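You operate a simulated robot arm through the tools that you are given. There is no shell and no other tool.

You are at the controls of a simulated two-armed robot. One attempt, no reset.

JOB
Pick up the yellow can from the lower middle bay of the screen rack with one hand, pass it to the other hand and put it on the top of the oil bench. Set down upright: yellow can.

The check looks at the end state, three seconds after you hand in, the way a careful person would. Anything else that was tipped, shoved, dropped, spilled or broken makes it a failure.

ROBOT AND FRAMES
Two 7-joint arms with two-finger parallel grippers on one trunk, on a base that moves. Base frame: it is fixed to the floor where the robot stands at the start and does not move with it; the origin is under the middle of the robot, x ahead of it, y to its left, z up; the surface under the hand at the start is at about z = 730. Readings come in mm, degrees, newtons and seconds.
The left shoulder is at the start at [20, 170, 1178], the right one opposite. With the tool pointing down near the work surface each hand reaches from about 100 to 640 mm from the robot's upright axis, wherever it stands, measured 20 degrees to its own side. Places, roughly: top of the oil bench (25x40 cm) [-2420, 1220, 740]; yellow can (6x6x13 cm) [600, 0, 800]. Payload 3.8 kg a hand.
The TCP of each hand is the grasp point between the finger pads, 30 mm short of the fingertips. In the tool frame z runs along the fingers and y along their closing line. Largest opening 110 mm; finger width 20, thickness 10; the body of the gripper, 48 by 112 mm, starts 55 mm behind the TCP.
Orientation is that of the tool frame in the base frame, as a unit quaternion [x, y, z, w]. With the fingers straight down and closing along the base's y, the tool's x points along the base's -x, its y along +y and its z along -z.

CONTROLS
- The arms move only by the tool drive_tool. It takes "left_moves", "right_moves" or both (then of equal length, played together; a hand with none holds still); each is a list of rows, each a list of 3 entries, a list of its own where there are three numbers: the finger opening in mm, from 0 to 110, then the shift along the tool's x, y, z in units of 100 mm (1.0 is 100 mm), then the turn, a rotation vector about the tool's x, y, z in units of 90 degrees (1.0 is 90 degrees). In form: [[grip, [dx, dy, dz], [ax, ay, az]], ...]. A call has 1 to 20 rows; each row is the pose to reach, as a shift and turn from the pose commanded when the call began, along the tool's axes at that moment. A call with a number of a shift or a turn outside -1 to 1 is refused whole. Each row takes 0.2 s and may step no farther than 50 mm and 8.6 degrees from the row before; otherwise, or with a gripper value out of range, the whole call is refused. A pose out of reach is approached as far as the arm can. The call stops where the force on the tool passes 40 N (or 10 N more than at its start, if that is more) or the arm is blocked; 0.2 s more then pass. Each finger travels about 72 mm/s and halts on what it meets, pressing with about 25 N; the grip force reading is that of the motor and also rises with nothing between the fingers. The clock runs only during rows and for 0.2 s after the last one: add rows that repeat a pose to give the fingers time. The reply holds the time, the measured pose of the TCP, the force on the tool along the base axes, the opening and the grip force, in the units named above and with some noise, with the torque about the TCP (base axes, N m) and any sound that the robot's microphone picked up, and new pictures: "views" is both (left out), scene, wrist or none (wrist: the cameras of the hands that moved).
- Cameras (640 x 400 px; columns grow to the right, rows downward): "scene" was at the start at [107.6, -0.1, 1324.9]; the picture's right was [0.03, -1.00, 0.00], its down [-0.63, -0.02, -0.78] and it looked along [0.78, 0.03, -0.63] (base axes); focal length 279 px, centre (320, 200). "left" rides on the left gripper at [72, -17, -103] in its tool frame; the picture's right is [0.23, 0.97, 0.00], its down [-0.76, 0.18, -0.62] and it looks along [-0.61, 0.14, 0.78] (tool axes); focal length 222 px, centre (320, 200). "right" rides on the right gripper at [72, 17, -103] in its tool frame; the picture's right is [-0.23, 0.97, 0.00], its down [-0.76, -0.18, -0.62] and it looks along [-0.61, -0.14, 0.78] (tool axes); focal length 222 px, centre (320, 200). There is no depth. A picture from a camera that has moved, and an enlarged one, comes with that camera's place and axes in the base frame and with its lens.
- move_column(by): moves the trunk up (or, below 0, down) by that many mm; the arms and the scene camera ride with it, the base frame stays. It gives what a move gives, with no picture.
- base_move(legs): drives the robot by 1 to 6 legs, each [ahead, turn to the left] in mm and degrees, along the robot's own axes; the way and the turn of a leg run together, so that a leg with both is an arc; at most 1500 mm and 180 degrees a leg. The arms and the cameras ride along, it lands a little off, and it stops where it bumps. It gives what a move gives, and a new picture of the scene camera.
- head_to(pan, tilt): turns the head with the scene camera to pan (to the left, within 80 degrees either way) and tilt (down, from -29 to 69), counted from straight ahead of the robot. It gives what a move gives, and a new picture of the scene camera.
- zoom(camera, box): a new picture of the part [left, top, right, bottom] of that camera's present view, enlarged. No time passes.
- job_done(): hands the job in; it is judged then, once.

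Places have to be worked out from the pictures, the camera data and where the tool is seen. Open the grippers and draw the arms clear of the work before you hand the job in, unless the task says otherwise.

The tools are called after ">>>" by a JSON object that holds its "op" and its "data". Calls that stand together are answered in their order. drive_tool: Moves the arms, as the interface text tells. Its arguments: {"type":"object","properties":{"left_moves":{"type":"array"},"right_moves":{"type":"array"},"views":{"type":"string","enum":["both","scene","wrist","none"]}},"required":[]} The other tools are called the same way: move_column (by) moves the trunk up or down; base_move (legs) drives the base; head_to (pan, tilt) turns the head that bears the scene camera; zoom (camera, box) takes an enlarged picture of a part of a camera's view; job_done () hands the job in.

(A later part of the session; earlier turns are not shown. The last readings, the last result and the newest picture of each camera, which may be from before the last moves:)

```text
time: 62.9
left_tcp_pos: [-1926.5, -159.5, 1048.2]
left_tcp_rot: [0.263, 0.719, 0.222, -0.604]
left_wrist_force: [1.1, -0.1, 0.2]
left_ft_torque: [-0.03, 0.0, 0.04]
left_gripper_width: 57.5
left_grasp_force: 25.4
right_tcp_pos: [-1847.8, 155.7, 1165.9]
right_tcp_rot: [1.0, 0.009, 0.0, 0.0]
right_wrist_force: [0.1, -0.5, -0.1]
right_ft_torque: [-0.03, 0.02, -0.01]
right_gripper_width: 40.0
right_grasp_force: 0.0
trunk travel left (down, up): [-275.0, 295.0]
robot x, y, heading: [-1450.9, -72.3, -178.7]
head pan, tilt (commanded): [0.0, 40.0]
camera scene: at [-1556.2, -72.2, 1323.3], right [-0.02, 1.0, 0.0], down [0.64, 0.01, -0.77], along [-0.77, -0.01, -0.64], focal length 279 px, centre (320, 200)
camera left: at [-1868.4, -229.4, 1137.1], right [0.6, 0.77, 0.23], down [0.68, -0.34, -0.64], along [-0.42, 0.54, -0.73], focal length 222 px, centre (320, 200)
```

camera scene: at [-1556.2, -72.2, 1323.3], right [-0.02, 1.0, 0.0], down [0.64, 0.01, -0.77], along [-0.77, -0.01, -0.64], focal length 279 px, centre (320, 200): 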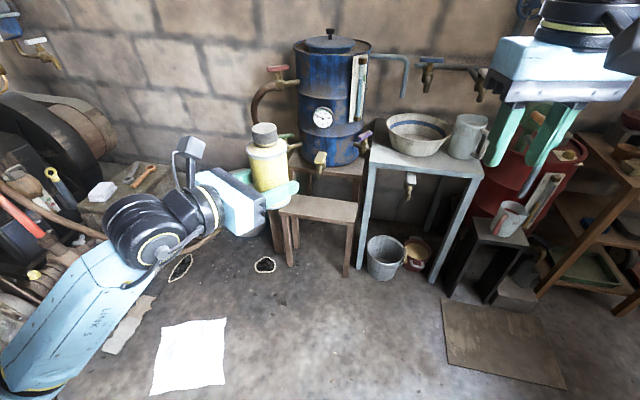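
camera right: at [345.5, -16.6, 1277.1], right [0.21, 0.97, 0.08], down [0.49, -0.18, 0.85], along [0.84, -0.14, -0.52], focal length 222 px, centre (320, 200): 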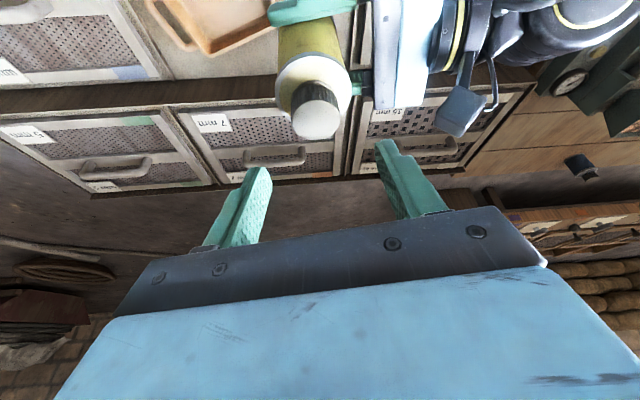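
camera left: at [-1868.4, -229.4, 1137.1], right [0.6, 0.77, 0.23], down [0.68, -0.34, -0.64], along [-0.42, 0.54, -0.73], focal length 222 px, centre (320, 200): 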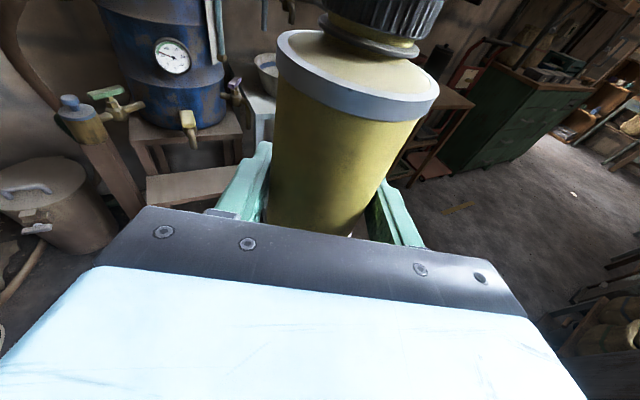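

Halfway around (hand now pointing about 41° right of forward) with no trouble. I'll continue the remaining turn to forward.

>>> {"op": "drive_tool", "data": {"left_moves": [[40, [0, 0, 0], [0.089, 0, -0.0157]], [40, [0, 0, 0], [0.177, 0, -0.0313]], [40, [0, 0, 0], [0.266, 0, -0.047]], [40, [0, 0, 0], [0.355, 0, -0.0626]], [40, [0, 0, 0], [0.443, 0, -0.078]], [40, [0, 0, 0], [0.443, 0, -0.078]]], "views": "both"}}

```text
time: 64.3
left_tcp_pos: [-1917.9, -282.1, 969.1]
left_tcp_rot: [0.027, 0.749, 0.008, -0.662]
left_wrist_force: [0.2, -0.1, -0.6]
left_ft_torque: [-0.01, -0.02, -0.03]
left_gripper_width: 57.6
left_grasp_force: 25.2
left hand out of reach, approached as far as the arm can: row 2, 3, 4, 5, 6
right_tcp_pos: [-1847.5, 154.8, 1166.7]
right_tcp_rot: [1.0, 0.008, 0.0, 0.0]
right_wrist_force: [0.8, 0.1, 0.3]
right_ft_torque: [0.02, 0.01, 0.03]
right_gripper_width: 40.1
right_grasp_force: 0.0
trunk travel left (down, up): [-275.0, 295.0]
robot x, y, heading: [-1449.4, -70.1, -179.1]
head pan, tilt (commanded): [0.0, 40.0]
camera scene: at [-1556.3, -73.4, 1323.3], right [-0.02, 1.0, 0.0], down [0.64, 0.01, -0.77], along [-0.77, -0.01, -0.64], focal length 279 px, centre (320, 200)
camera left: at [-1826.1, -301.9, 1054.1], right [0.02, 0.98, 0.2], down [0.72, 0.12, -0.68], along [-0.69, 0.16, -0.7], focal length 222 px, centre (320, 200)
```

scene: 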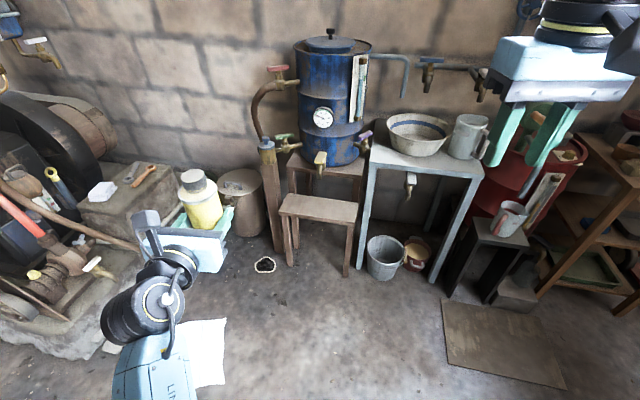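
left: 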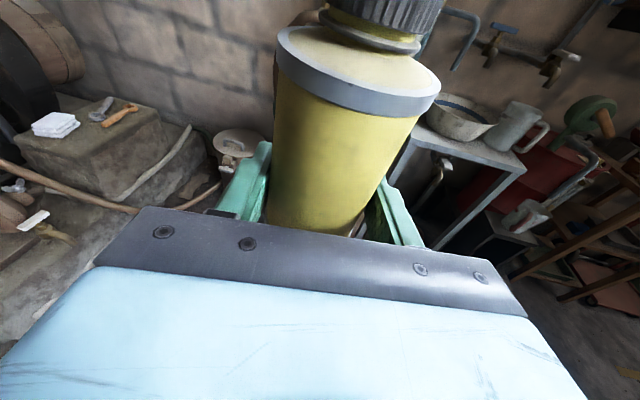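

Turning fully forward hit a joint limit near the end, so the arm slid to robot-frame (468, 212 left, z 969) with the hand pointing forward and the can tilted about 3°. That pose suits the bench (I can lower with the column), so I'll correct the small tilt.

>>> {"op": "drive_tool", "data": {"left_moves": [[40, [0, 0, 0], [-0.0026, -0.0323, -0.0148]], [40, [0, 0, 0], [-0.0026, -0.0323, -0.0148]]], "views": "both"}}

>>> {"op": "zoom", "data": {"camera": "scene", "box": [90, 140, 330, 300]}}

```text
time: 64.9
left_tcp_pos: [-1913.2, -287.5, 956.1]
left_tcp_rot: [0.023, 0.771, 0.02, -0.636]
left_wrist_force: [-0.2, 0.7, 0.2]
left_ft_torque: [0.01, -0.04, -0.02]
left_gripper_width: 57.5
left_grasp_force: 25.1
left hand out of reach, approached as far as the arm can: row 1, 2
right_tcp_pos: [-1847.5, 155.3, 1166.0]
right_tcp_rot: [1.0, 0.008, 0.001, 0.0]
right_wrist_force: [0.1, -0.1, -0.1]
right_ft_torque: [0.0, 0.0, -0.02]
right_gripper_width: 40.0
right_grasp_force: 0.0
trunk travel left (down, up): [-275.0, 295.0]
robot x, y, heading: [-1451.6, -62.6, -179.0]
head pan, tilt (commanded): [0.0, 40.0]
camera scene: at [-1556.3, -72.5, 1323.3], right [-0.02, 1.0, 0.0], down [0.64, 0.01, -0.77], along [-0.77, -0.01, -0.64], focal length 279 px, centre (320, 200)
camera left: at [-1825.7, -309.6, 1046.6], right [0.02, 0.97, 0.22], down [0.77, 0.13, -0.63], along [-0.64, 0.18, -0.74], focal length 222 px, centre (320, 200)
```

scene: 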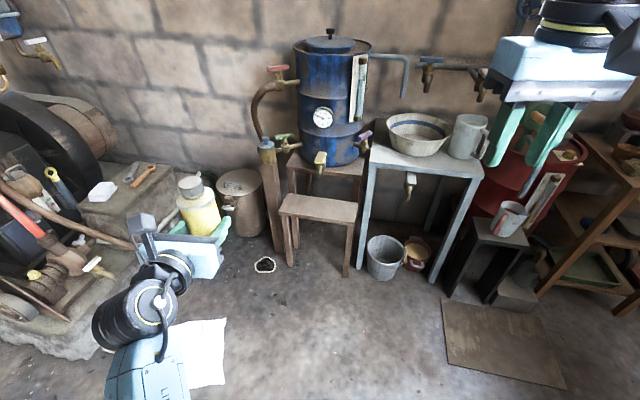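
left: 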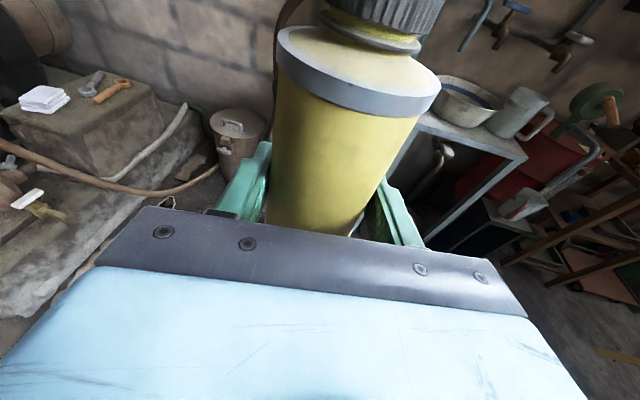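

```text
2.50 times, centred on (210, 220) of scene
camera zoom: at [-1556.3, -72.5, 1323.3], right [-0.02, 1.0, 0.0], down [0.64, 0.01, -0.77], along [-0.77, -0.01, -0.64], focal length 698 px, centre (595, 150)
```

zoom: 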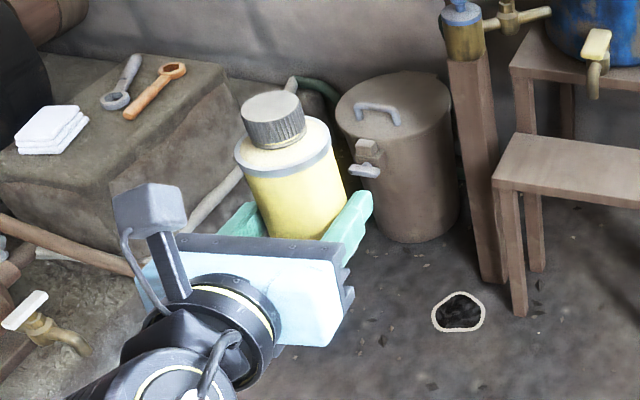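

The can is within about 1° of upright, but the arm sits on its limit. I'll yaw the hand back about 13° so it works freely again, correcting the last degree of tilt too.

>>> {"op": "drive_tool", "data": {"left_moves": [[40, [0, 0, 0], [-0.074, 0.005, 0.0143]], [40, [0, 0, 0], [-0.147, 0.011, 0.0285]], [40, [0, 0, 0], [-0.147, 0.011, 0.0285]]], "views": "both"}}

```text
time: 65.7
left_tcp_pos: [-1914.2, -281.3, 958.2]
left_tcp_rot: [0.1, 0.755, 0.105, -0.64]
left_wrist_force: [0.1, -0.9, -0.6]
left_ft_torque: [0.0, 0.0, 0.04]
left_gripper_width: 57.6
left_grasp_force: 25.4
right_tcp_pos: [-1847.3, 155.6, 1166.0]
right_tcp_rot: [1.0, 0.008, 0.001, 0.0]
right_wrist_force: [-0.9, 1.0, 0.4]
right_ft_torque: [-0.01, -0.02, 0.03]
right_gripper_width: 40.2
right_grasp_force: 0.1
trunk travel left (down, up): [-275.0, 295.0]
robot x, y, heading: [-1453.1, -69.1, -179.1]
head pan, tilt (commanded): [0.0, 40.0]
camera scene: at [-1556.3, -72.5, 1323.3], right [-0.02, 1.0, 0.0], down [0.64, 0.01, -0.77], along [-0.77, -0.01, -0.64], focal length 279 px, centre (320, 200)
camera left: at [-1831.9, -325.4, 1046.6], right [0.24, 0.94, 0.25], down [0.76, -0.02, -0.65], along [-0.6, 0.35, -0.72], focal length 222 px, centre (320, 200)
```

scene: 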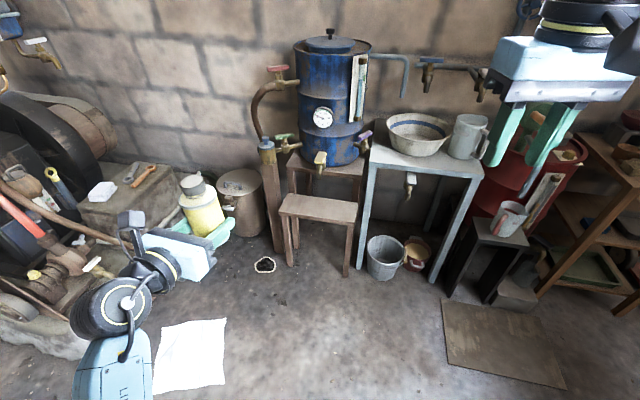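
left: 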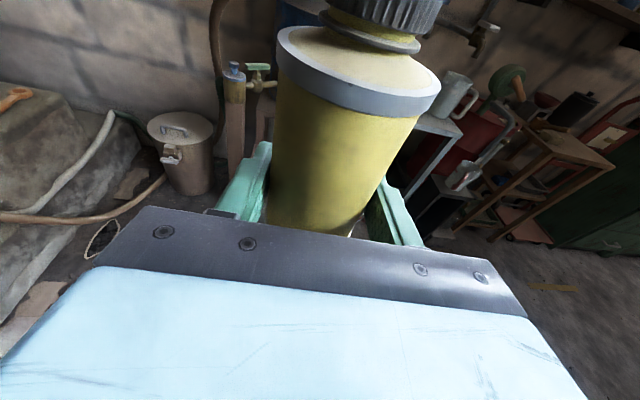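

The pose is now free of the limit; the readings imply a 1.9° sideways lean of the can, so I'll correct that before driving.

>>> {"op": "drive_tool", "data": {"left_moves": [[40, [0, 0, 0], [0.0034, -0.0091, 0.0192]], [40, [0, 0, 0], [0.0034, -0.0091, 0.0192]]], "views": "none"}}

>>> {"op": "base_move", "data": {"legs": [[270, 0], [0, -84]]}}

```text
time: 66.3
left_tcp_pos: [-1914.5, -280.4, 957.2]
left_tcp_rot: [0.109, 0.759, 0.09, -0.635]
left_wrist_force: [0.0, -0.2, 0.8]
left_ft_torque: [-0.04, 0.0, 0.0]
left_gripper_width: 57.7
left_grasp_force: 24.8
right_tcp_pos: [-1848.9, 155.3, 1165.6]
right_tcp_rot: [1.0, 0.009, 0.0, 0.001]
right_wrist_force: [0.0, -0.1, 0.2]
right_ft_torque: [-0.04, -0.01, 0.01]
right_gripper_width: 40.2
right_grasp_force: 0.0
trunk travel left (down, up): [-275.0, 295.0]
robot x, y, heading: [-1451.2, -71.4, -178.9]
head pan, tilt (commanded): [0.0, 40.0]
```

```text
time: 71.9
left_tcp_pos: [-1972.9, 371.8, 957.6]
left_tcp_rot: [0.597, 0.481, 0.5, -0.403]
left_wrist_force: [-0.9, 0.0, 0.8]
left_ft_torque: [0.03, 0.0, 0.02]
left_gripper_width: 57.6
left_grasp_force: 25.0
right_tcp_pos: [-1532.7, 338.5, 1165.9]
right_tcp_rot: [0.739, -0.673, 0.0, 0.001]
right_wrist_force: [-0.2, -1.0, 0.5]
right_ft_torque: [0.0, 0.02, -0.01]
right_gripper_width: 40.0
right_grasp_force: 0.1
trunk travel left (down, up): [-275.0, 295.0]
robot x, y, heading: [-1729.6, -71.0, 95.2]
head pan, tilt (commanded): [0.0, 40.0]
camera scene: at [-1733.5, 29.2, 1323.3], right [1.0, 0.09, 0.0], down [0.06, -0.64, -0.77], along [-0.07, 0.76, -0.64], focal length 279 px, centre (320, 200)
```

scene: 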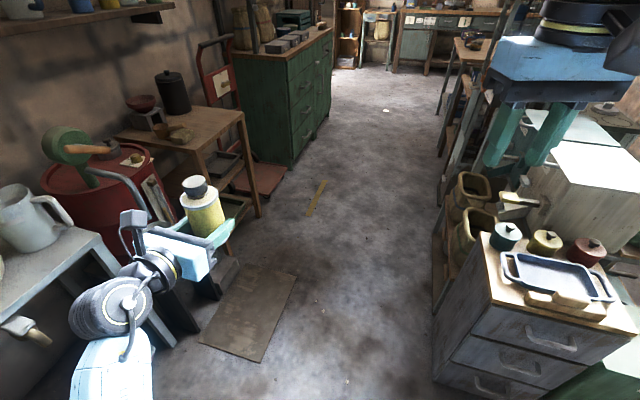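

From here the bench corners come out at (-2335, 1000) and (-2248, 1370), confirming the earlier fix, and the corridor ahead is clear. I'll turn right 5° and drive about 1440 mm to a staging point near (-1735, 1372), leaving room to turn without reaching the red hand truck.

>>> {"op": "base_move", "data": {"legs": [[0, -5], [720, 0]]}}

```text
time: 76.3
left_tcp_pos: [-1928.9, 1114.5, 957.2]
left_tcp_rot: [0.619, 0.452, 0.518, -0.379]
left_wrist_force: [-0.3, 0.8, -0.4]
left_ft_torque: [-0.01, -0.02, -0.02]
left_gripper_width: 57.3
left_grasp_force: 25.3
right_tcp_pos: [-1493.3, 1039.5, 1166.3]
right_tcp_rot: [-0.706, 0.708, 0.001, 0.0]
right_wrist_force: [-0.3, -1.3, -0.5]
right_ft_torque: [-0.01, 0.01, -0.02]
right_gripper_width: 40.1
right_grasp_force: 0.0
trunk travel left (down, up): [-275.0, 295.0]
robot x, y, heading: [-1726.3, 646.3, 89.6]
head pan, tilt (commanded): [0.0, 40.0]
camera scene: at [-1723.6, 751.5, 1323.3], right [1.0, 0.0, 0.0], down [0.0, -0.64, -0.77], along [0.0, 0.77, -0.64], focal length 279 px, centre (320, 200)
```

scene: 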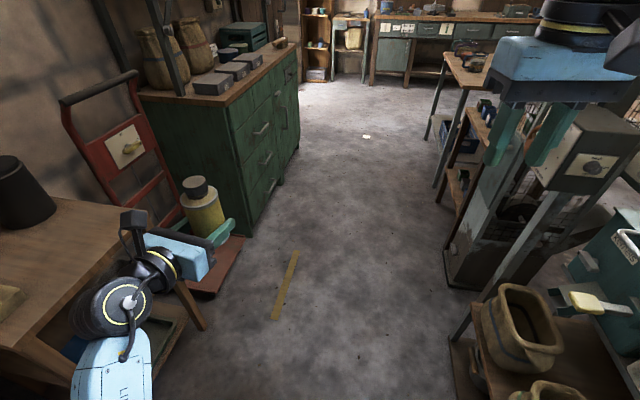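

The corridor remains clear: mill and shelves on the right are beyond x ≈ -1130, the green cabinet ahead beyond y ≈ 2130. I'll drive the other 725 mm.

>>> {"op": "base_move", "data": {"legs": [[725, 0]]}}

>>> {"op": "head_to", "data": {"pan": 60, "tilt": 40}}

```text
time: 80.3
left_tcp_pos: [-1926.3, 1851.1, 957.0]
left_tcp_rot: [0.619, 0.453, 0.517, -0.379]
left_wrist_force: [-0.4, 0.1, -0.2]
left_ft_torque: [-0.03, 0.02, -0.04]
left_gripper_width: 57.6
left_grasp_force: 24.9
right_tcp_pos: [-1492.4, 1775.0, 1166.3]
right_tcp_rot: [-0.706, 0.708, 0.001, 0.0]
right_wrist_force: [-0.5, 0.3, -0.4]
right_ft_torque: [-0.03, -0.03, -0.01]
right_gripper_width: 40.0
right_grasp_force: 0.1
trunk travel left (down, up): [-275.0, 295.0]
robot x, y, heading: [-1722.9, 1383.6, 89.6]
head pan, tilt (commanded): [0.0, 40.0]
camera scene: at [-1721.4, 1487.6, 1323.3], right [1.0, 0.0, 0.0], down [0.0, -0.64, -0.77], along [0.0, 0.77, -0.64], focal length 279 px, centre (320, 200)
```

scene: 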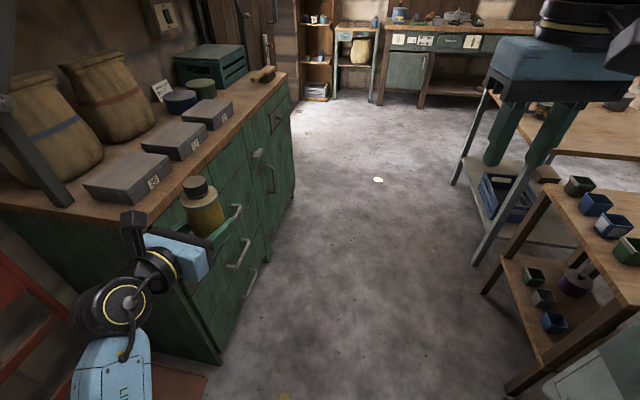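

```text
time: 81.6
left_tcp_pos: [-1924.9, 1850.6, 958.2]
left_tcp_rot: [0.619, 0.452, 0.518, -0.379]
left_wrist_force: [0.3, -0.3, -0.6]
left_ft_torque: [-0.03, -0.02, -0.03]
left_gripper_width: 57.6
left_grasp_force: 25.7
right_tcp_pos: [-1492.1, 1775.7, 1167.0]
right_tcp_rot: [-0.707, 0.707, 0.0, 0.0]
right_wrist_force: [-0.1, -0.2, 0.2]
right_ft_torque: [0.02, 0.01, 0.02]
right_gripper_width: 40.1
right_grasp_force: 0.0
trunk travel left (down, up): [-275.0, 295.0]
robot x, y, heading: [-1722.4, 1383.9, 89.8]
head pan, tilt (commanded): [60.0, 40.0]
camera scene: at [-1795.1, 1445.0, 1323.3], right [0.5, 0.86, 0.0], down [0.56, -0.32, -0.77], along [-0.66, 0.39, -0.64], focal length 279 px, centre (320, 200)
```

scene: 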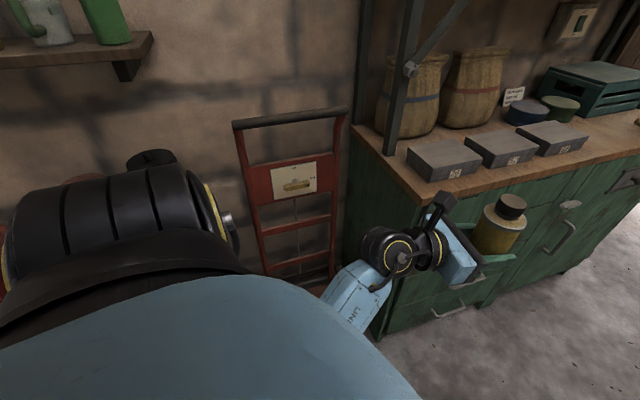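

Robot is at (-1722, 1384). The sweep radius of the can hand (~570 mm) stays well short of the hand truck (≥ 800 mm away), so I'll turn left 80° to face the bench.

>>> {"op": "base_move", "data": {"legs": [[0, 80]]}}

>>> {"op": "head_to", "data": {"pan": 5, "tilt": 40}}

```text
time: 85.5
left_tcp_pos: [-2218.5, 1263.1, 957.2]
left_tcp_rot: [0.183, 0.745, 0.153, -0.623]
left_wrist_force: [0.4, -0.6, 0.2]
left_ft_torque: [0.01, -0.01, 0.05]
left_gripper_width: 57.7
left_grasp_force: 25.6
right_tcp_pos: [-2069.8, 1679.5, 1166.3]
right_tcp_rot: [0.996, -0.088, 0.0, -0.001]
right_wrist_force: [0.0, 0.3, -0.6]
right_ft_torque: [0.02, -0.02, -0.01]
right_gripper_width: 40.1
right_grasp_force: 0.0
trunk travel left (down, up): [-275.0, 295.0]
robot x, y, heading: [-1723.9, 1382.8, 169.8]
head pan, tilt (commanded): [60.0, 40.0]
camera scene: at [-1797.5, 1319.5, 1323.3], right [-0.76, 0.65, 0.0], down [0.41, 0.49, -0.77], along [-0.49, -0.59, -0.64], focal length 279 px, centre (320, 200)
```

scene: 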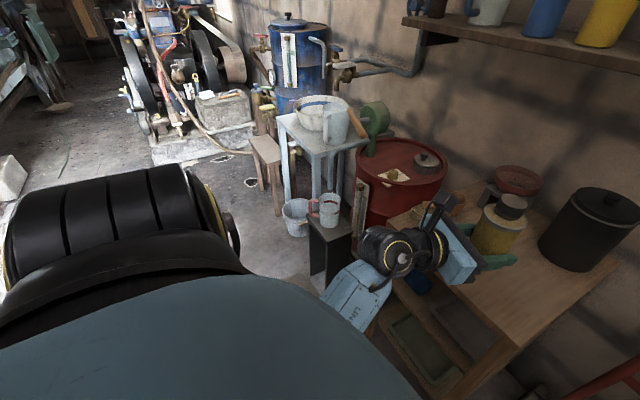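

```text
time: 86.7
left_tcp_pos: [-2218.2, 1265.1, 956.5]
left_tcp_rot: [0.184, 0.745, 0.153, -0.623]
left_wrist_force: [-0.5, -0.1, 0.1]
left_ft_torque: [-0.03, -0.04, -0.02]
left_gripper_width: 57.4
left_grasp_force: 24.9
right_tcp_pos: [-2068.1, 1679.3, 1166.8]
right_tcp_rot: [0.996, -0.087, -0.001, 0.0]
right_wrist_force: [-1.3, -0.9, -0.5]
right_ft_torque: [0.0, -0.04, -0.01]
right_gripper_width: 40.1
right_grasp_force: 0.1
trunk travel left (down, up): [-275.0, 295.0]
robot x, y, heading: [-1721.9, 1387.6, 169.7]
head pan, tilt (commanded): [5.0, 40.0]
camera scene: at [-1827.2, 1392.2, 1323.3], right [0.09, 1.0, 0.0], down [0.64, -0.06, -0.77], along [-0.76, 0.07, -0.64], focal length 279 px, centre (320, 200)
```

scene: 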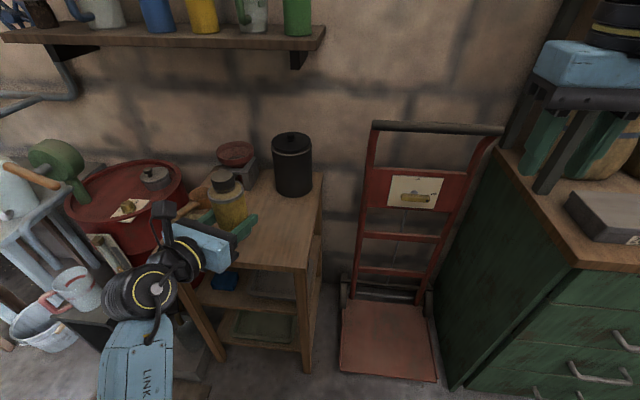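

Facing the bench at heading 169.7°; its right-front corner reads (-2250, 1393), consistent. The can is over x=-2218 at z≈957, so moving forward 160 mm puts it about 93 mm behind the front edge, in the free front-right area.

>>> {"op": "base_move", "data": {"legs": [[160, 0]]}}

>>> {"op": "head_to", "data": {"pan": 20, "tilt": 50}}

>>> {"op": "zoom", "data": {"camera": "left", "box": [0, 0, 640, 400]}}

```text
time: 88.1
left_tcp_pos: [-2378.7, 1293.5, 956.4]
left_tcp_rot: [0.185, 0.745, 0.154, -0.622]
left_wrist_force: [-0.3, 0.1, -0.5]
left_ft_torque: [-0.01, 0.01, -0.02]
left_gripper_width: 57.5
left_grasp_force: 25.1
right_tcp_pos: [-2230.5, 1709.4, 1165.9]
right_tcp_rot: [0.996, -0.088, 0.0, -0.001]
right_wrist_force: [-0.7, -0.3, 0.2]
right_ft_torque: [0.01, -0.02, -0.01]
right_gripper_width: 39.9
right_grasp_force: 0.0
trunk travel left (down, up): [-275.0, 295.0]
robot x, y, heading: [-1881.2, 1416.5, 169.7]
head pan, tilt (commanded): [5.0, 40.0]
camera scene: at [-1988.3, 1421.4, 1323.2], right [0.09, 1.0, 0.0], down [0.64, -0.06, -0.77], along [-0.76, 0.07, -0.64], focal length 279 px, centre (320, 200)
```

scene: 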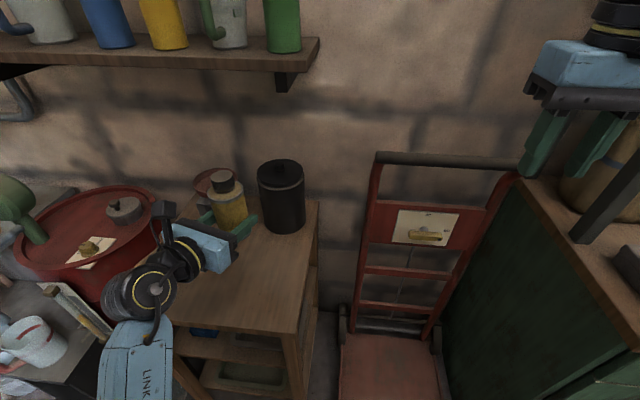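

```text
time: 88.9
left_tcp_pos: [-2377.4, 1292.7, 958.6]
left_tcp_rot: [0.184, 0.744, 0.153, -0.623]
left_wrist_force: [-0.5, 0.0, -0.3]
left_ft_torque: [0.02, -0.06, 0.0]
left_gripper_width: 57.4
left_grasp_force: 24.9
right_tcp_pos: [-2228.4, 1708.6, 1166.5]
right_tcp_rot: [0.996, -0.089, 0.0, 0.001]
right_wrist_force: [0.3, 0.0, 0.3]
right_ft_torque: [-0.03, 0.0, 0.02]
right_gripper_width: 39.9
right_grasp_force: 0.2
trunk travel left (down, up): [-275.0, 295.0]
robot x, y, heading: [-1880.2, 1413.8, 169.9]
head pan, tilt (commanded): [20.0, 50.0]
camera scene: at [-1978.6, 1400.5, 1309.2], right [-0.17, 0.99, 0.0], down [0.75, 0.13, -0.64], along [-0.63, -0.11, -0.77], focal length 279 px, centre (320, 200)
```

scene: 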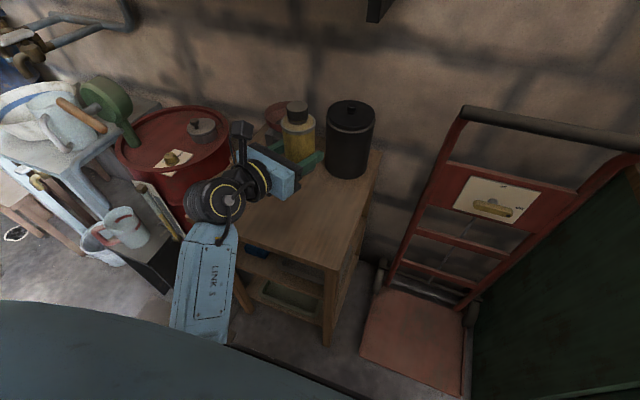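

```text
1.00 times, centred on (320, 200) of left (not enlarged: the box is as wide or as high as the picture)
camera zoom: at [-2306.0, 1237.5, 1047.4], right [0.42, 0.88, 0.22], down [0.74, -0.19, -0.64], along [-0.52, 0.43, -0.74], focal length 222 px, centre (320, 200)
```

zoom: 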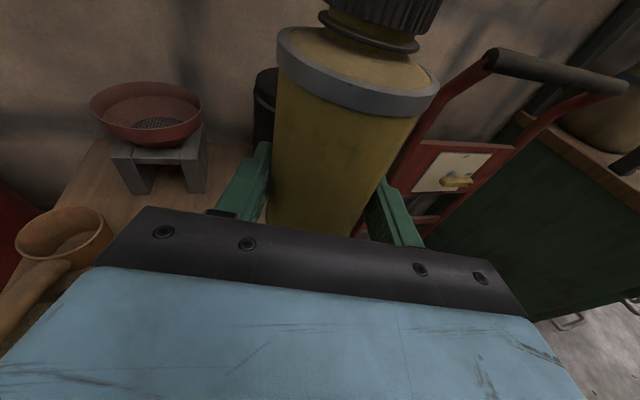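

Readings give the can upright (within 0.2°), its axis at about (-2382, 1295): over bare wood, 100 mm behind the front edge, well away from pot, cup and blocks. I'll lower the trunk 140 mm, leaving about 40 mm to go.

>>> {"op": "move_column", "data": {"by": -140}}

>>> {"op": "head_to", "data": {"pan": 25, "tilt": 40}}

>>> {"op": "zoom", "data": {"camera": "scene", "box": [200, 100, 440, 300]}}

```text
time: 90.6
left_tcp_pos: [-2378.2, 1293.5, 817.4]
left_tcp_rot: [0.184, 0.745, 0.153, -0.623]
left_wrist_force: [-0.3, -0.2, -0.8]
left_ft_torque: [0.0, -0.05, 0.0]
left_gripper_width: 57.7
left_grasp_force: 25.1
right_tcp_pos: [-2228.6, 1709.1, 1026.8]
right_tcp_rot: [0.996, -0.089, 0.0, 0.0]
right_wrist_force: [-0.3, -0.6, -0.2]
right_ft_torque: [0.01, 0.01, 0.01]
right_gripper_width: 39.9
right_grasp_force: 0.0
trunk travel left (down, up): [-135.0, 435.0]
robot x, y, heading: [-1886.9, 1411.8, 169.8]
head pan, tilt (commanded): [20.0, 50.0]
```

```text
time: 91.3
left_tcp_pos: [-2378.6, 1292.5, 817.1]
left_tcp_rot: [0.184, 0.745, 0.153, -0.623]
left_wrist_force: [0.0, -1.0, -0.5]
left_ft_torque: [-0.01, -0.04, 0.01]
left_gripper_width: 57.8
left_grasp_force: 24.6
right_tcp_pos: [-2227.3, 1709.1, 1026.4]
right_tcp_rot: [0.996, -0.089, 0.001, 0.0]
right_wrist_force: [-0.5, -0.4, -0.3]
right_ft_torque: [0.01, -0.02, 0.04]
right_gripper_width: 39.7
right_grasp_force: 0.0
trunk travel left (down, up): [-135.0, 435.0]
robot x, y, heading: [-1883.6, 1412.5, 169.9]
head pan, tilt (commanded): [25.0, 40.0]
camera scene: at [-1984.8, 1391.8, 1183.3], right [-0.25, 0.97, 0.0], down [0.62, 0.16, -0.77], along [-0.74, -0.19, -0.64], focal length 279 px, centre (320, 200)
```

scene: 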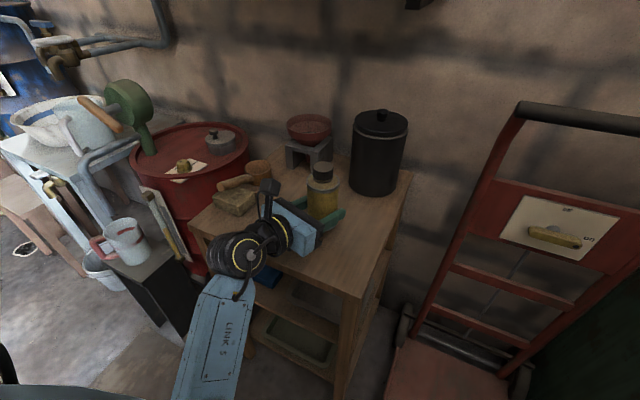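

```text
2.00 times, centred on (320, 200) of scene
camera zoom: at [-1984.8, 1391.8, 1183.3], right [-0.25, 0.97, 0.0], down [0.62, 0.16, -0.77], along [-0.74, -0.19, -0.64], focal length 558 px, centre (320, 200)
```

zoom: 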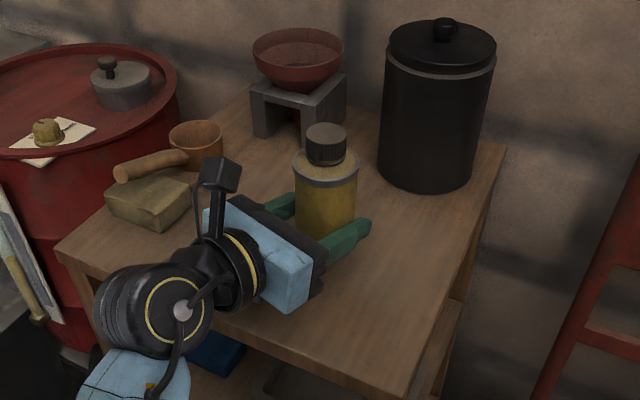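

The can hovers over clear wood with the wrist in front of the bench edge. I'll lower the trunk another 25 mm, then feel for contact with small arm steps.

>>> {"op": "move_column", "data": {"by": -25}}

>>> {"op": "zoom", "data": {"camera": "scene", "box": [220, 120, 400, 270]}}

```text
time: 92.0
left_tcp_pos: [-2377.8, 1293.1, 792.3]
left_tcp_rot: [0.185, 0.745, 0.154, -0.623]
left_wrist_force: [-0.2, -0.4, 0.0]
left_ft_torque: [0.0, -0.02, -0.01]
left_gripper_width: 57.6
left_grasp_force: 24.9
right_tcp_pos: [-2227.9, 1708.2, 1001.6]
right_tcp_rot: [0.996, -0.088, 0.001, -0.001]
right_wrist_force: [-0.8, 0.4, 0.0]
right_ft_torque: [0.0, 0.01, 0.02]
right_gripper_width: 40.1
right_grasp_force: 0.0
trunk travel left (down, up): [-110.0, 460.0]
robot x, y, heading: [-1884.7, 1413.7, 169.6]
head pan, tilt (commanded): [25.0, 40.0]
```

```text
2.67 times, centred on (310, 195) of scene
camera zoom: at [-1984.7, 1391.8, 1158.3], right [-0.25, 0.97, 0.0], down [0.62, 0.16, -0.77], along [-0.74, -0.2, -0.64], focal length 744 px, centre (347, 213)
```

zoom: 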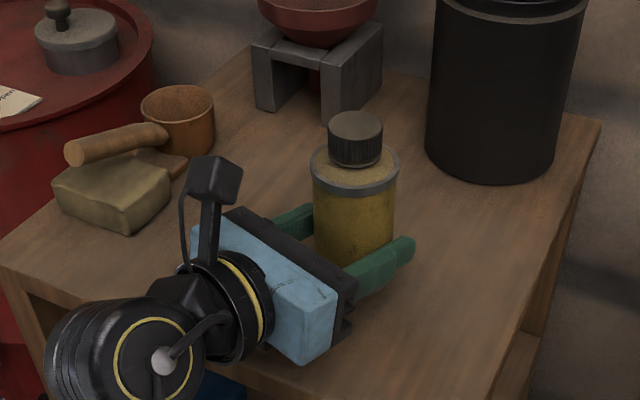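

About 16 mm to go by estimate. I'll lower with the arm 10 mm in small rows and read the force.

>>> {"op": "drive_tool", "data": {"left_moves": [[40, [-0.033, 0, 0.006], [0, 0, 0]], [40, [-0.066, 0, 0.012], [0, 0, 0]], [40, [-0.098, 0, 0.0175], [0, 0, 0]]], "views": "none"}}

```text
time: 92.8
left_tcp_pos: [-2377.9, 1294.1, 783.2]
left_tcp_rot: [0.183, 0.745, 0.153, -0.623]
left_wrist_force: [0.2, -0.4, 0.4]
left_ft_torque: [-0.01, 0.0, 0.02]
left_gripper_width: 57.4
left_grasp_force: 24.5
right_tcp_pos: [-2228.8, 1709.4, 1000.9]
right_tcp_rot: [0.996, -0.09, 0.0, 0.0]
right_wrist_force: [0.5, -0.8, -0.9]
right_ft_torque: [0.01, -0.02, 0.0]
right_gripper_width: 40.0
right_grasp_force: 0.0
trunk travel left (down, up): [-110.0, 460.0]
robot x, y, heading: [-1880.7, 1412.5, 170.2]
head pan, tilt (commanded): [25.0, 40.0]
```

No contact yet at TCP z≈783. I'll go 4 mm further in 2 mm rows.

>>> {"op": "drive_tool", "data": {"left_moves": [[40, [-0.02, 0, 0.0035], [0, 0, 0]], [40, [-0.04, 0, 0.007], [0, 0, 0]], [40, [-0.04, 0, 0.007], [0, 0, 0]]], "views": "none"}}

>>> {"op": "zoom", "data": {"camera": "scene", "box": [250, 130, 370, 230]}}

```text
time: 93.6
left_tcp_pos: [-2378.8, 1292.9, 779.4]
left_tcp_rot: [0.183, 0.745, 0.153, -0.623]
left_wrist_force: [0.1, -0.3, -0.3]
left_ft_torque: [0.0, -0.01, 0.0]
left_gripper_width: 57.7
left_grasp_force: 25.2
right_tcp_pos: [-2228.5, 1708.5, 1001.5]
right_tcp_rot: [0.996, -0.089, 0.0, -0.001]
right_wrist_force: [-0.5, 0.2, 0.3]
right_ft_torque: [-0.03, -0.01, 0.02]
right_gripper_width: 40.3
right_grasp_force: 0.0
trunk travel left (down, up): [-110.0, 460.0]
robot x, y, heading: [-1881.1, 1415.0, 170.1]
head pan, tilt (commanded): [25.0, 40.0]
```

```text
4.00 times, centred on (310, 180) of scene
camera zoom: at [-1984.8, 1391.8, 1158.3], right [-0.25, 0.97, 0.0], down [0.62, 0.16, -0.77], along [-0.74, -0.2, -0.64], focal length 1117 px, centre (360, 280)
```

zoom: 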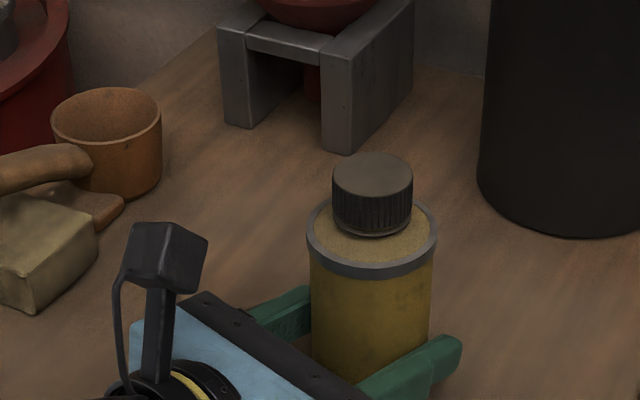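

Still no contact at 779. Another 3 mm.

>>> {"op": "drive_tool", "data": {"left_moves": [[40, [-0.015, 0, 0.0026], [0, 0, 0]], [40, [-0.03, 0, 0.0052], [0, 0, 0]], [40, [-0.03, 0, 0.0052], [0, 0, 0]]], "views": "none"}}

```text
time: 94.4
left_tcp_pos: [-2377.0, 1294.0, 776.0]
left_tcp_rot: [0.184, 0.745, 0.153, -0.623]
left_wrist_force: [0.0, -0.6, 0.0]
left_ft_torque: [-0.01, -0.05, 0.02]
left_gripper_width: 57.4
left_grasp_force: 25.2
right_tcp_pos: [-2227.3, 1708.9, 1000.8]
right_tcp_rot: [0.996, -0.088, 0.0, 0.0]
right_wrist_force: [0.0, -1.1, 0.8]
right_ft_torque: [0.0, 0.0, -0.03]
right_gripper_width: 39.7
right_grasp_force: 0.1
trunk travel left (down, up): [-110.0, 460.0]
robot x, y, heading: [-1883.1, 1409.4, 169.5]
head pan, tilt (commanded): [25.0, 40.0]
```

Still free at 776. Another 3 mm.

>>> {"op": "drive_tool", "data": {"left_moves": [[40, [-0.015, 0, 0.0026], [0, 0, 0]], [40, [-0.03, 0, 0.0052], [0, 0, 0]], [40, [-0.03, 0, 0.0052], [0, 0, 0]]], "views": "wrist"}}

>>> {"op": "zoom", "data": {"camera": "scene", "box": [250, 150, 370, 250]}}

```text
time: 95.2
left_tcp_pos: [-2376.7, 1292.7, 774.8]
left_tcp_rot: [0.184, 0.743, 0.154, -0.625]
left_wrist_force: [-2.4, 0.6, 7.0]
left_ft_torque: [0.28, 0.29, 0.0]
left_gripper_width: 57.4
left_grasp_force: 25.6
right_tcp_pos: [-2227.5, 1710.0, 1002.2]
right_tcp_rot: [0.996, -0.089, -0.001, 0.0]
right_wrist_force: [-0.1, 0.2, -0.1]
right_ft_torque: [-0.03, 0.0, -0.01]
right_gripper_width: 40.0
right_grasp_force: 0.0
trunk travel left (down, up): [-110.0, 460.0]
robot x, y, heading: [-1886.2, 1410.5, 169.6]
head pan, tilt (commanded): [25.0, 40.0]
camera left: at [-2304.9, 1237.8, 864.4], right [0.42, 0.88, 0.22], down [0.74, -0.19, -0.64], along [-0.52, 0.43, -0.73], focal length 222 px, centre (320, 200)
```

left: 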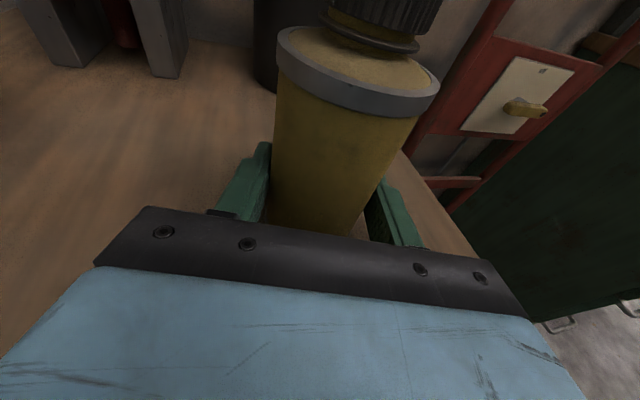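

```text
4.00 times, centred on (310, 200) of scene
camera zoom: at [-1984.3, 1392.0, 1158.5], right [-0.25, 0.97, 0.0], down [0.62, 0.16, -0.77], along [-0.74, -0.2, -0.64], focal length 1117 px, centre (360, 200)
```

zoom: 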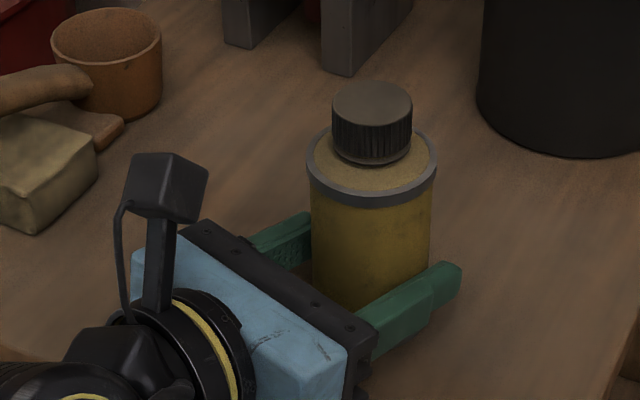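

Contact: +7 N upward at TCP z≈775, the can standing on the bench top. I'll open the left fingers gently to let it stand.

>>> {"op": "drive_tool", "data": {"left_moves": [[60, [0, 0, 0], [0, 0, 0]], [64, [0, 0, 0], [0, 0, 0]], [72, [0, 0, 0], [0, 0, 0]], [80, [0, 0, 0], [0, 0, 0]], [88, [0, 0, 0], [0, 0, 0]], [88, [0, 0, 0], [0, 0, 0]]], "views": "both"}}

>>> {"op": "zoom", "data": {"camera": "scene", "box": [250, 150, 370, 250]}}

```text
time: 96.6
left_tcp_pos: [-2377.1, 1293.6, 774.6]
left_tcp_rot: [0.185, 0.744, 0.154, -0.623]
left_wrist_force: [-3.2, 1.3, 13.0]
left_ft_torque: [-0.22, -0.77, 0.01]
left_gripper_width: 88.1
left_grasp_force: 0.0
right_tcp_pos: [-2227.9, 1708.5, 1002.6]
right_tcp_rot: [0.996, -0.089, -0.001, 0.0]
right_wrist_force: [-0.2, -0.4, -0.7]
right_ft_torque: [0.03, 0.01, 0.0]
right_gripper_width: 39.9
right_grasp_force: 0.1
trunk travel left (down, up): [-110.0, 460.0]
robot x, y, heading: [-1881.8, 1414.8, 169.5]
head pan, tilt (commanded): [25.0, 40.0]
camera scene: at [-1984.2, 1392.1, 1158.4], right [-0.25, 0.97, 0.0], down [0.62, 0.16, -0.77], along [-0.74, -0.2, -0.64], focal length 279 px, centre (320, 200)
camera left: at [-2304.9, 1237.9, 863.8], right [0.42, 0.88, 0.22], down [0.74, -0.19, -0.64], along [-0.52, 0.43, -0.73], focal length 222 px, centre (320, 200)
```

scene: 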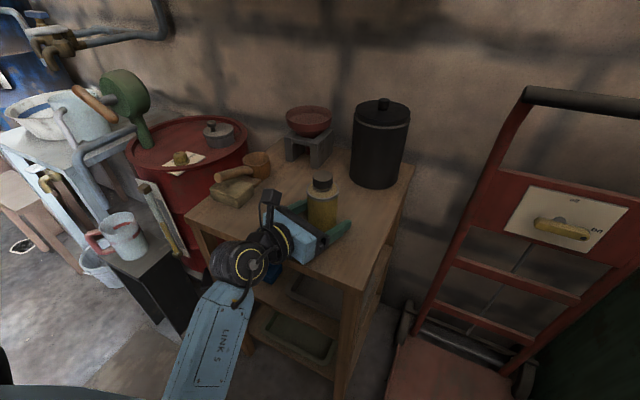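
left: 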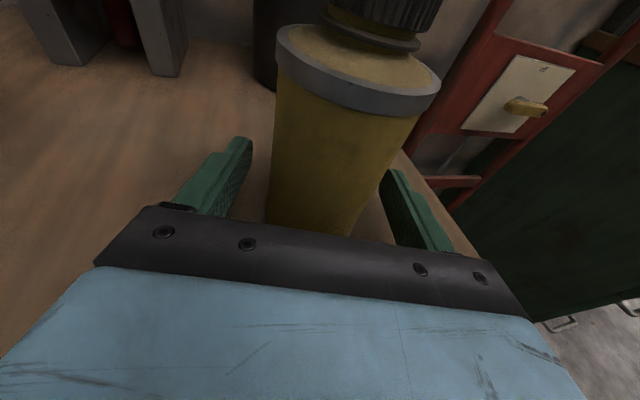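

```text
4.00 times, centred on (310, 200) of scene
camera zoom: at [-1984.2, 1392.1, 1158.4], right [-0.25, 0.97, 0.0], down [0.62, 0.16, -0.77], along [-0.74, -0.2, -0.64], focal length 1117 px, centre (360, 200)
```

zoom: 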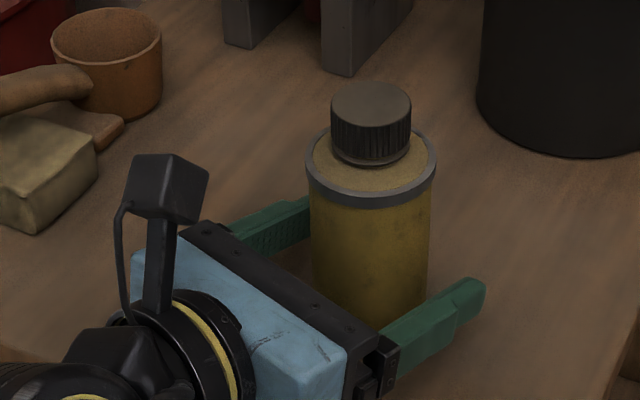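

The can stands free between the open fingers, but the hand still reads +13 N upward about 60 mm behind the TCP, so part of the gripper seems to be resting on something. I'll raise the hand 4 mm to relieve that and re-check.

>>> {"op": "drive_tool", "data": {"left_moves": [[88, [0.02, 0, -0.0035], [0, 0, 0]], [88, [0.04, 0, -0.007], [0, 0, 0]], [88, [0.04, 0, -0.007], [0, 0, 0]]], "views": "both"}}

>>> {"op": "zoom", "data": {"camera": "scene", "box": [220, 150, 400, 300]}}

```text
time: 97.4
left_tcp_pos: [-2378.3, 1293.0, 778.9]
left_tcp_rot: [0.184, 0.745, 0.153, -0.623]
left_wrist_force: [-0.4, -1.2, -0.4]
left_ft_torque: [-0.01, 0.0, 0.04]
left_gripper_width: 88.0
left_grasp_force: 0.1
right_tcp_pos: [-2228.0, 1709.1, 1000.4]
right_tcp_rot: [0.996, -0.089, 0.0, -0.001]
right_wrist_force: [0.6, 0.0, 0.8]
right_ft_torque: [-0.01, 0.0, 0.02]
right_gripper_width: 40.0
right_grasp_force: 0.0
trunk travel left (down, up): [-110.0, 460.0]
robot x, y, heading: [-1882.4, 1413.4, 169.8]
head pan, tilt (commanded): [25.0, 40.0]
camera scene: at [-1984.5, 1391.8, 1158.3], right [-0.25, 0.97, 0.0], down [0.62, 0.16, -0.77], along [-0.74, -0.2, -0.64], focal length 279 px, centre (320, 200)
camera left: at [-2305.3, 1238.0, 867.3], right [0.42, 0.88, 0.22], down [0.75, -0.19, -0.64], along [-0.52, 0.43, -0.74], focal length 222 px, centre (320, 200)
```

scene: 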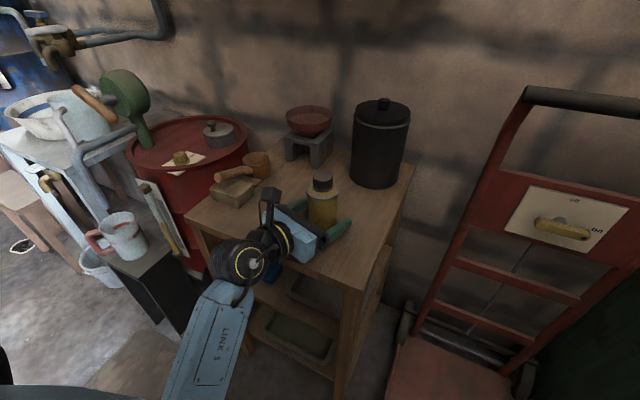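
left: 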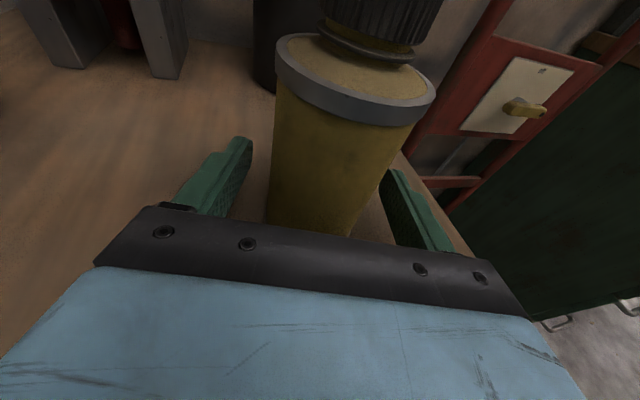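

```text
2.67 times, centred on (310, 225) of scene
camera zoom: at [-1984.5, 1391.8, 1158.3], right [-0.25, 0.97, 0.0], down [0.62, 0.16, -0.77], along [-0.74, -0.2, -0.64], focal length 744 px, centre (347, 133)
```

zoom: 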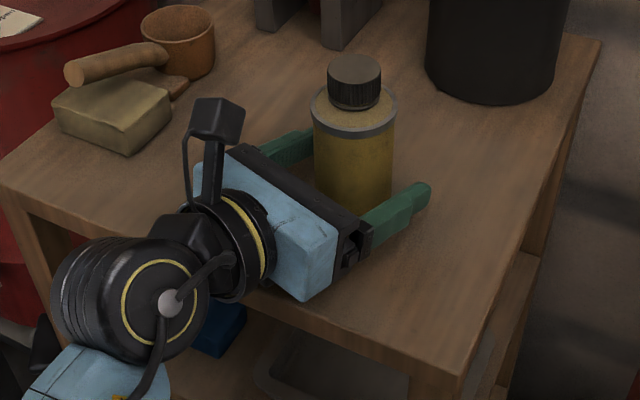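

The hand is free (0 N) and the can is standing by itself. The safest exit is straight up with the trunk, since the fingers clear the can on both sides; I'll open a bit wider first, then raise.

>>> {"op": "drive_tool", "data": {"left_moves": [[96, [0, 0, 0], [0, 0, 0]], [104, [0, 0, 0], [0, 0, 0]], [104, [0, 0, 0], [0, 0, 0]]], "views": "none"}}

>>> {"op": "move_column", "data": {"by": 40}}

>>> {"op": "zoom", "data": {"camera": "scene", "box": [220, 130, 400, 280]}}

```text
time: 98.2
left_tcp_pos: [-2376.8, 1294.4, 776.7]
left_tcp_rot: [0.184, 0.744, 0.153, -0.623]
left_wrist_force: [0.3, 0.8, 0.3]
left_ft_torque: [0.02, 0.01, 0.02]
left_gripper_width: 103.7
left_grasp_force: 0.0
right_tcp_pos: [-2228.4, 1708.1, 1002.0]
right_tcp_rot: [0.996, -0.089, 0.001, 0.0]
right_wrist_force: [1.0, -0.3, -0.2]
right_ft_torque: [0.0, -0.01, 0.03]
right_gripper_width: 39.7
right_grasp_force: 0.0
trunk travel left (down, up): [-110.0, 460.0]
robot x, y, heading: [-1882.0, 1414.6, 170.0]
head pan, tilt (commanded): [25.0, 40.0]
```

```text
time: 99.0
left_tcp_pos: [-2375.5, 1295.1, 818.8]
left_tcp_rot: [0.185, 0.745, 0.154, -0.622]
left_wrist_force: [-0.2, 0.0, -0.1]
left_ft_torque: [-0.01, -0.01, -0.01]
left_gripper_width: 104.0
left_grasp_force: 0.2
right_tcp_pos: [-2229.0, 1707.5, 1041.8]
right_tcp_rot: [0.996, -0.089, 0.0, 0.0]
right_wrist_force: [-1.1, -0.3, -0.3]
right_ft_torque: [-0.06, 0.01, 0.04]
right_gripper_width: 39.9
right_grasp_force: 0.1
trunk travel left (down, up): [-150.0, 420.0]
robot x, y, heading: [-1881.2, 1414.4, 170.0]
head pan, tilt (commanded): [25.0, 40.0]
```

```text
2.67 times, centred on (310, 205) of scene
camera zoom: at [-1984.7, 1391.9, 1198.3], right [-0.25, 0.97, 0.0], down [0.62, 0.16, -0.77], along [-0.74, -0.2, -0.64], focal length 744 px, centre (347, 187)
```

zoom: 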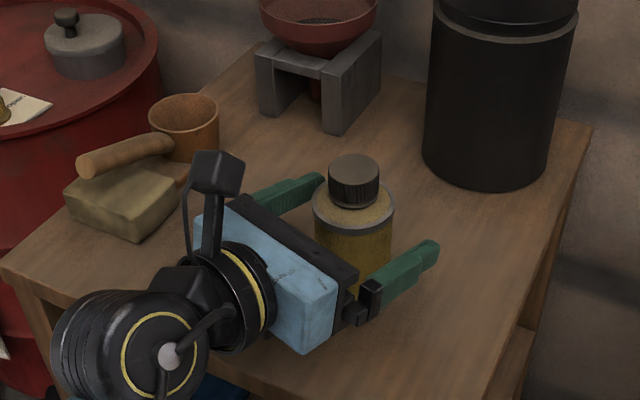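

The can stays put while the open fingers rise around it. I'll keep raising the trunk by 100 mm until the fingers are above the cap.

>>> {"op": "move_column", "data": {"by": 100}}

>>> {"op": "zoom", "data": {"camera": "scene", "box": [200, 120, 440, 320]}}

>>> {"op": "zoom", "data": {"camera": "left", "box": [100, 0, 540, 280]}}

```text
time: 100.4
left_tcp_pos: [-2377.8, 1293.4, 917.3]
left_tcp_rot: [0.184, 0.745, 0.153, -0.622]
left_wrist_force: [-0.2, -0.3, -0.3]
left_ft_torque: [-0.05, 0.0, -0.01]
left_gripper_width: 103.8
left_grasp_force: 0.0
right_tcp_pos: [-2228.3, 1710.4, 1142.3]
right_tcp_rot: [0.996, -0.089, 0.0, 0.0]
right_wrist_force: [-0.2, -0.6, 0.0]
right_ft_torque: [0.02, -0.02, 0.05]
right_gripper_width: 40.1
right_grasp_force: 0.0
trunk travel left (down, up): [-250.0, 320.0]
robot x, y, heading: [-1881.3, 1412.3, 169.8]
head pan, tilt (commanded): [25.0, 40.0]
```

```text
2.00 times, centred on (320, 220) of scene
camera zoom: at [-1984.7, 1391.9, 1298.2], right [-0.25, 0.97, 0.0], down [0.62, 0.16, -0.77], along [-0.74, -0.2, -0.64], focal length 558 px, centre (320, 160)
```

zoom: 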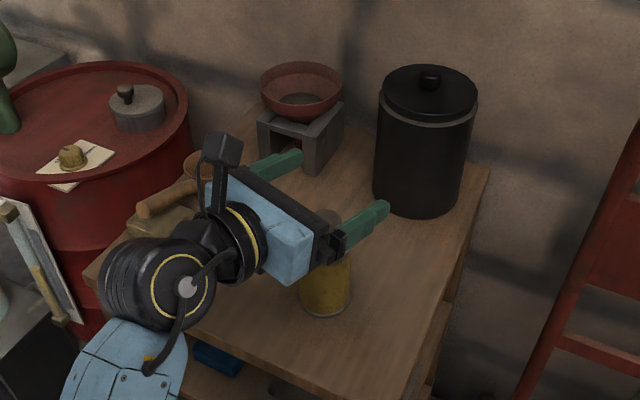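

```text
1.43 times, centred on (320, 140) of left
camera zoom: at [-2305.4, 1238.0, 1007.6], right [0.42, 0.88, 0.22], down [0.74, -0.19, -0.64], along [-0.52, 0.43, -0.74], focal length 317 px, centre (320, 286)
```

zoom: 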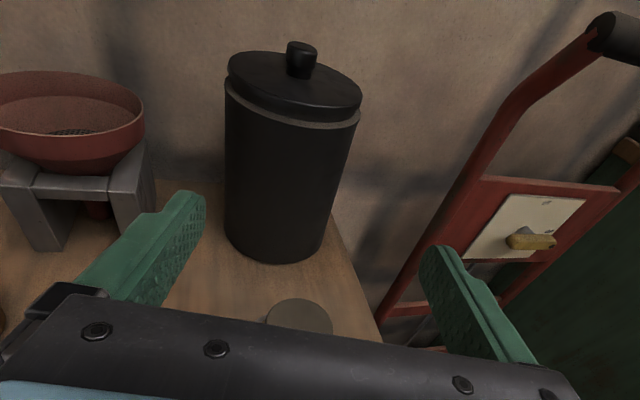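

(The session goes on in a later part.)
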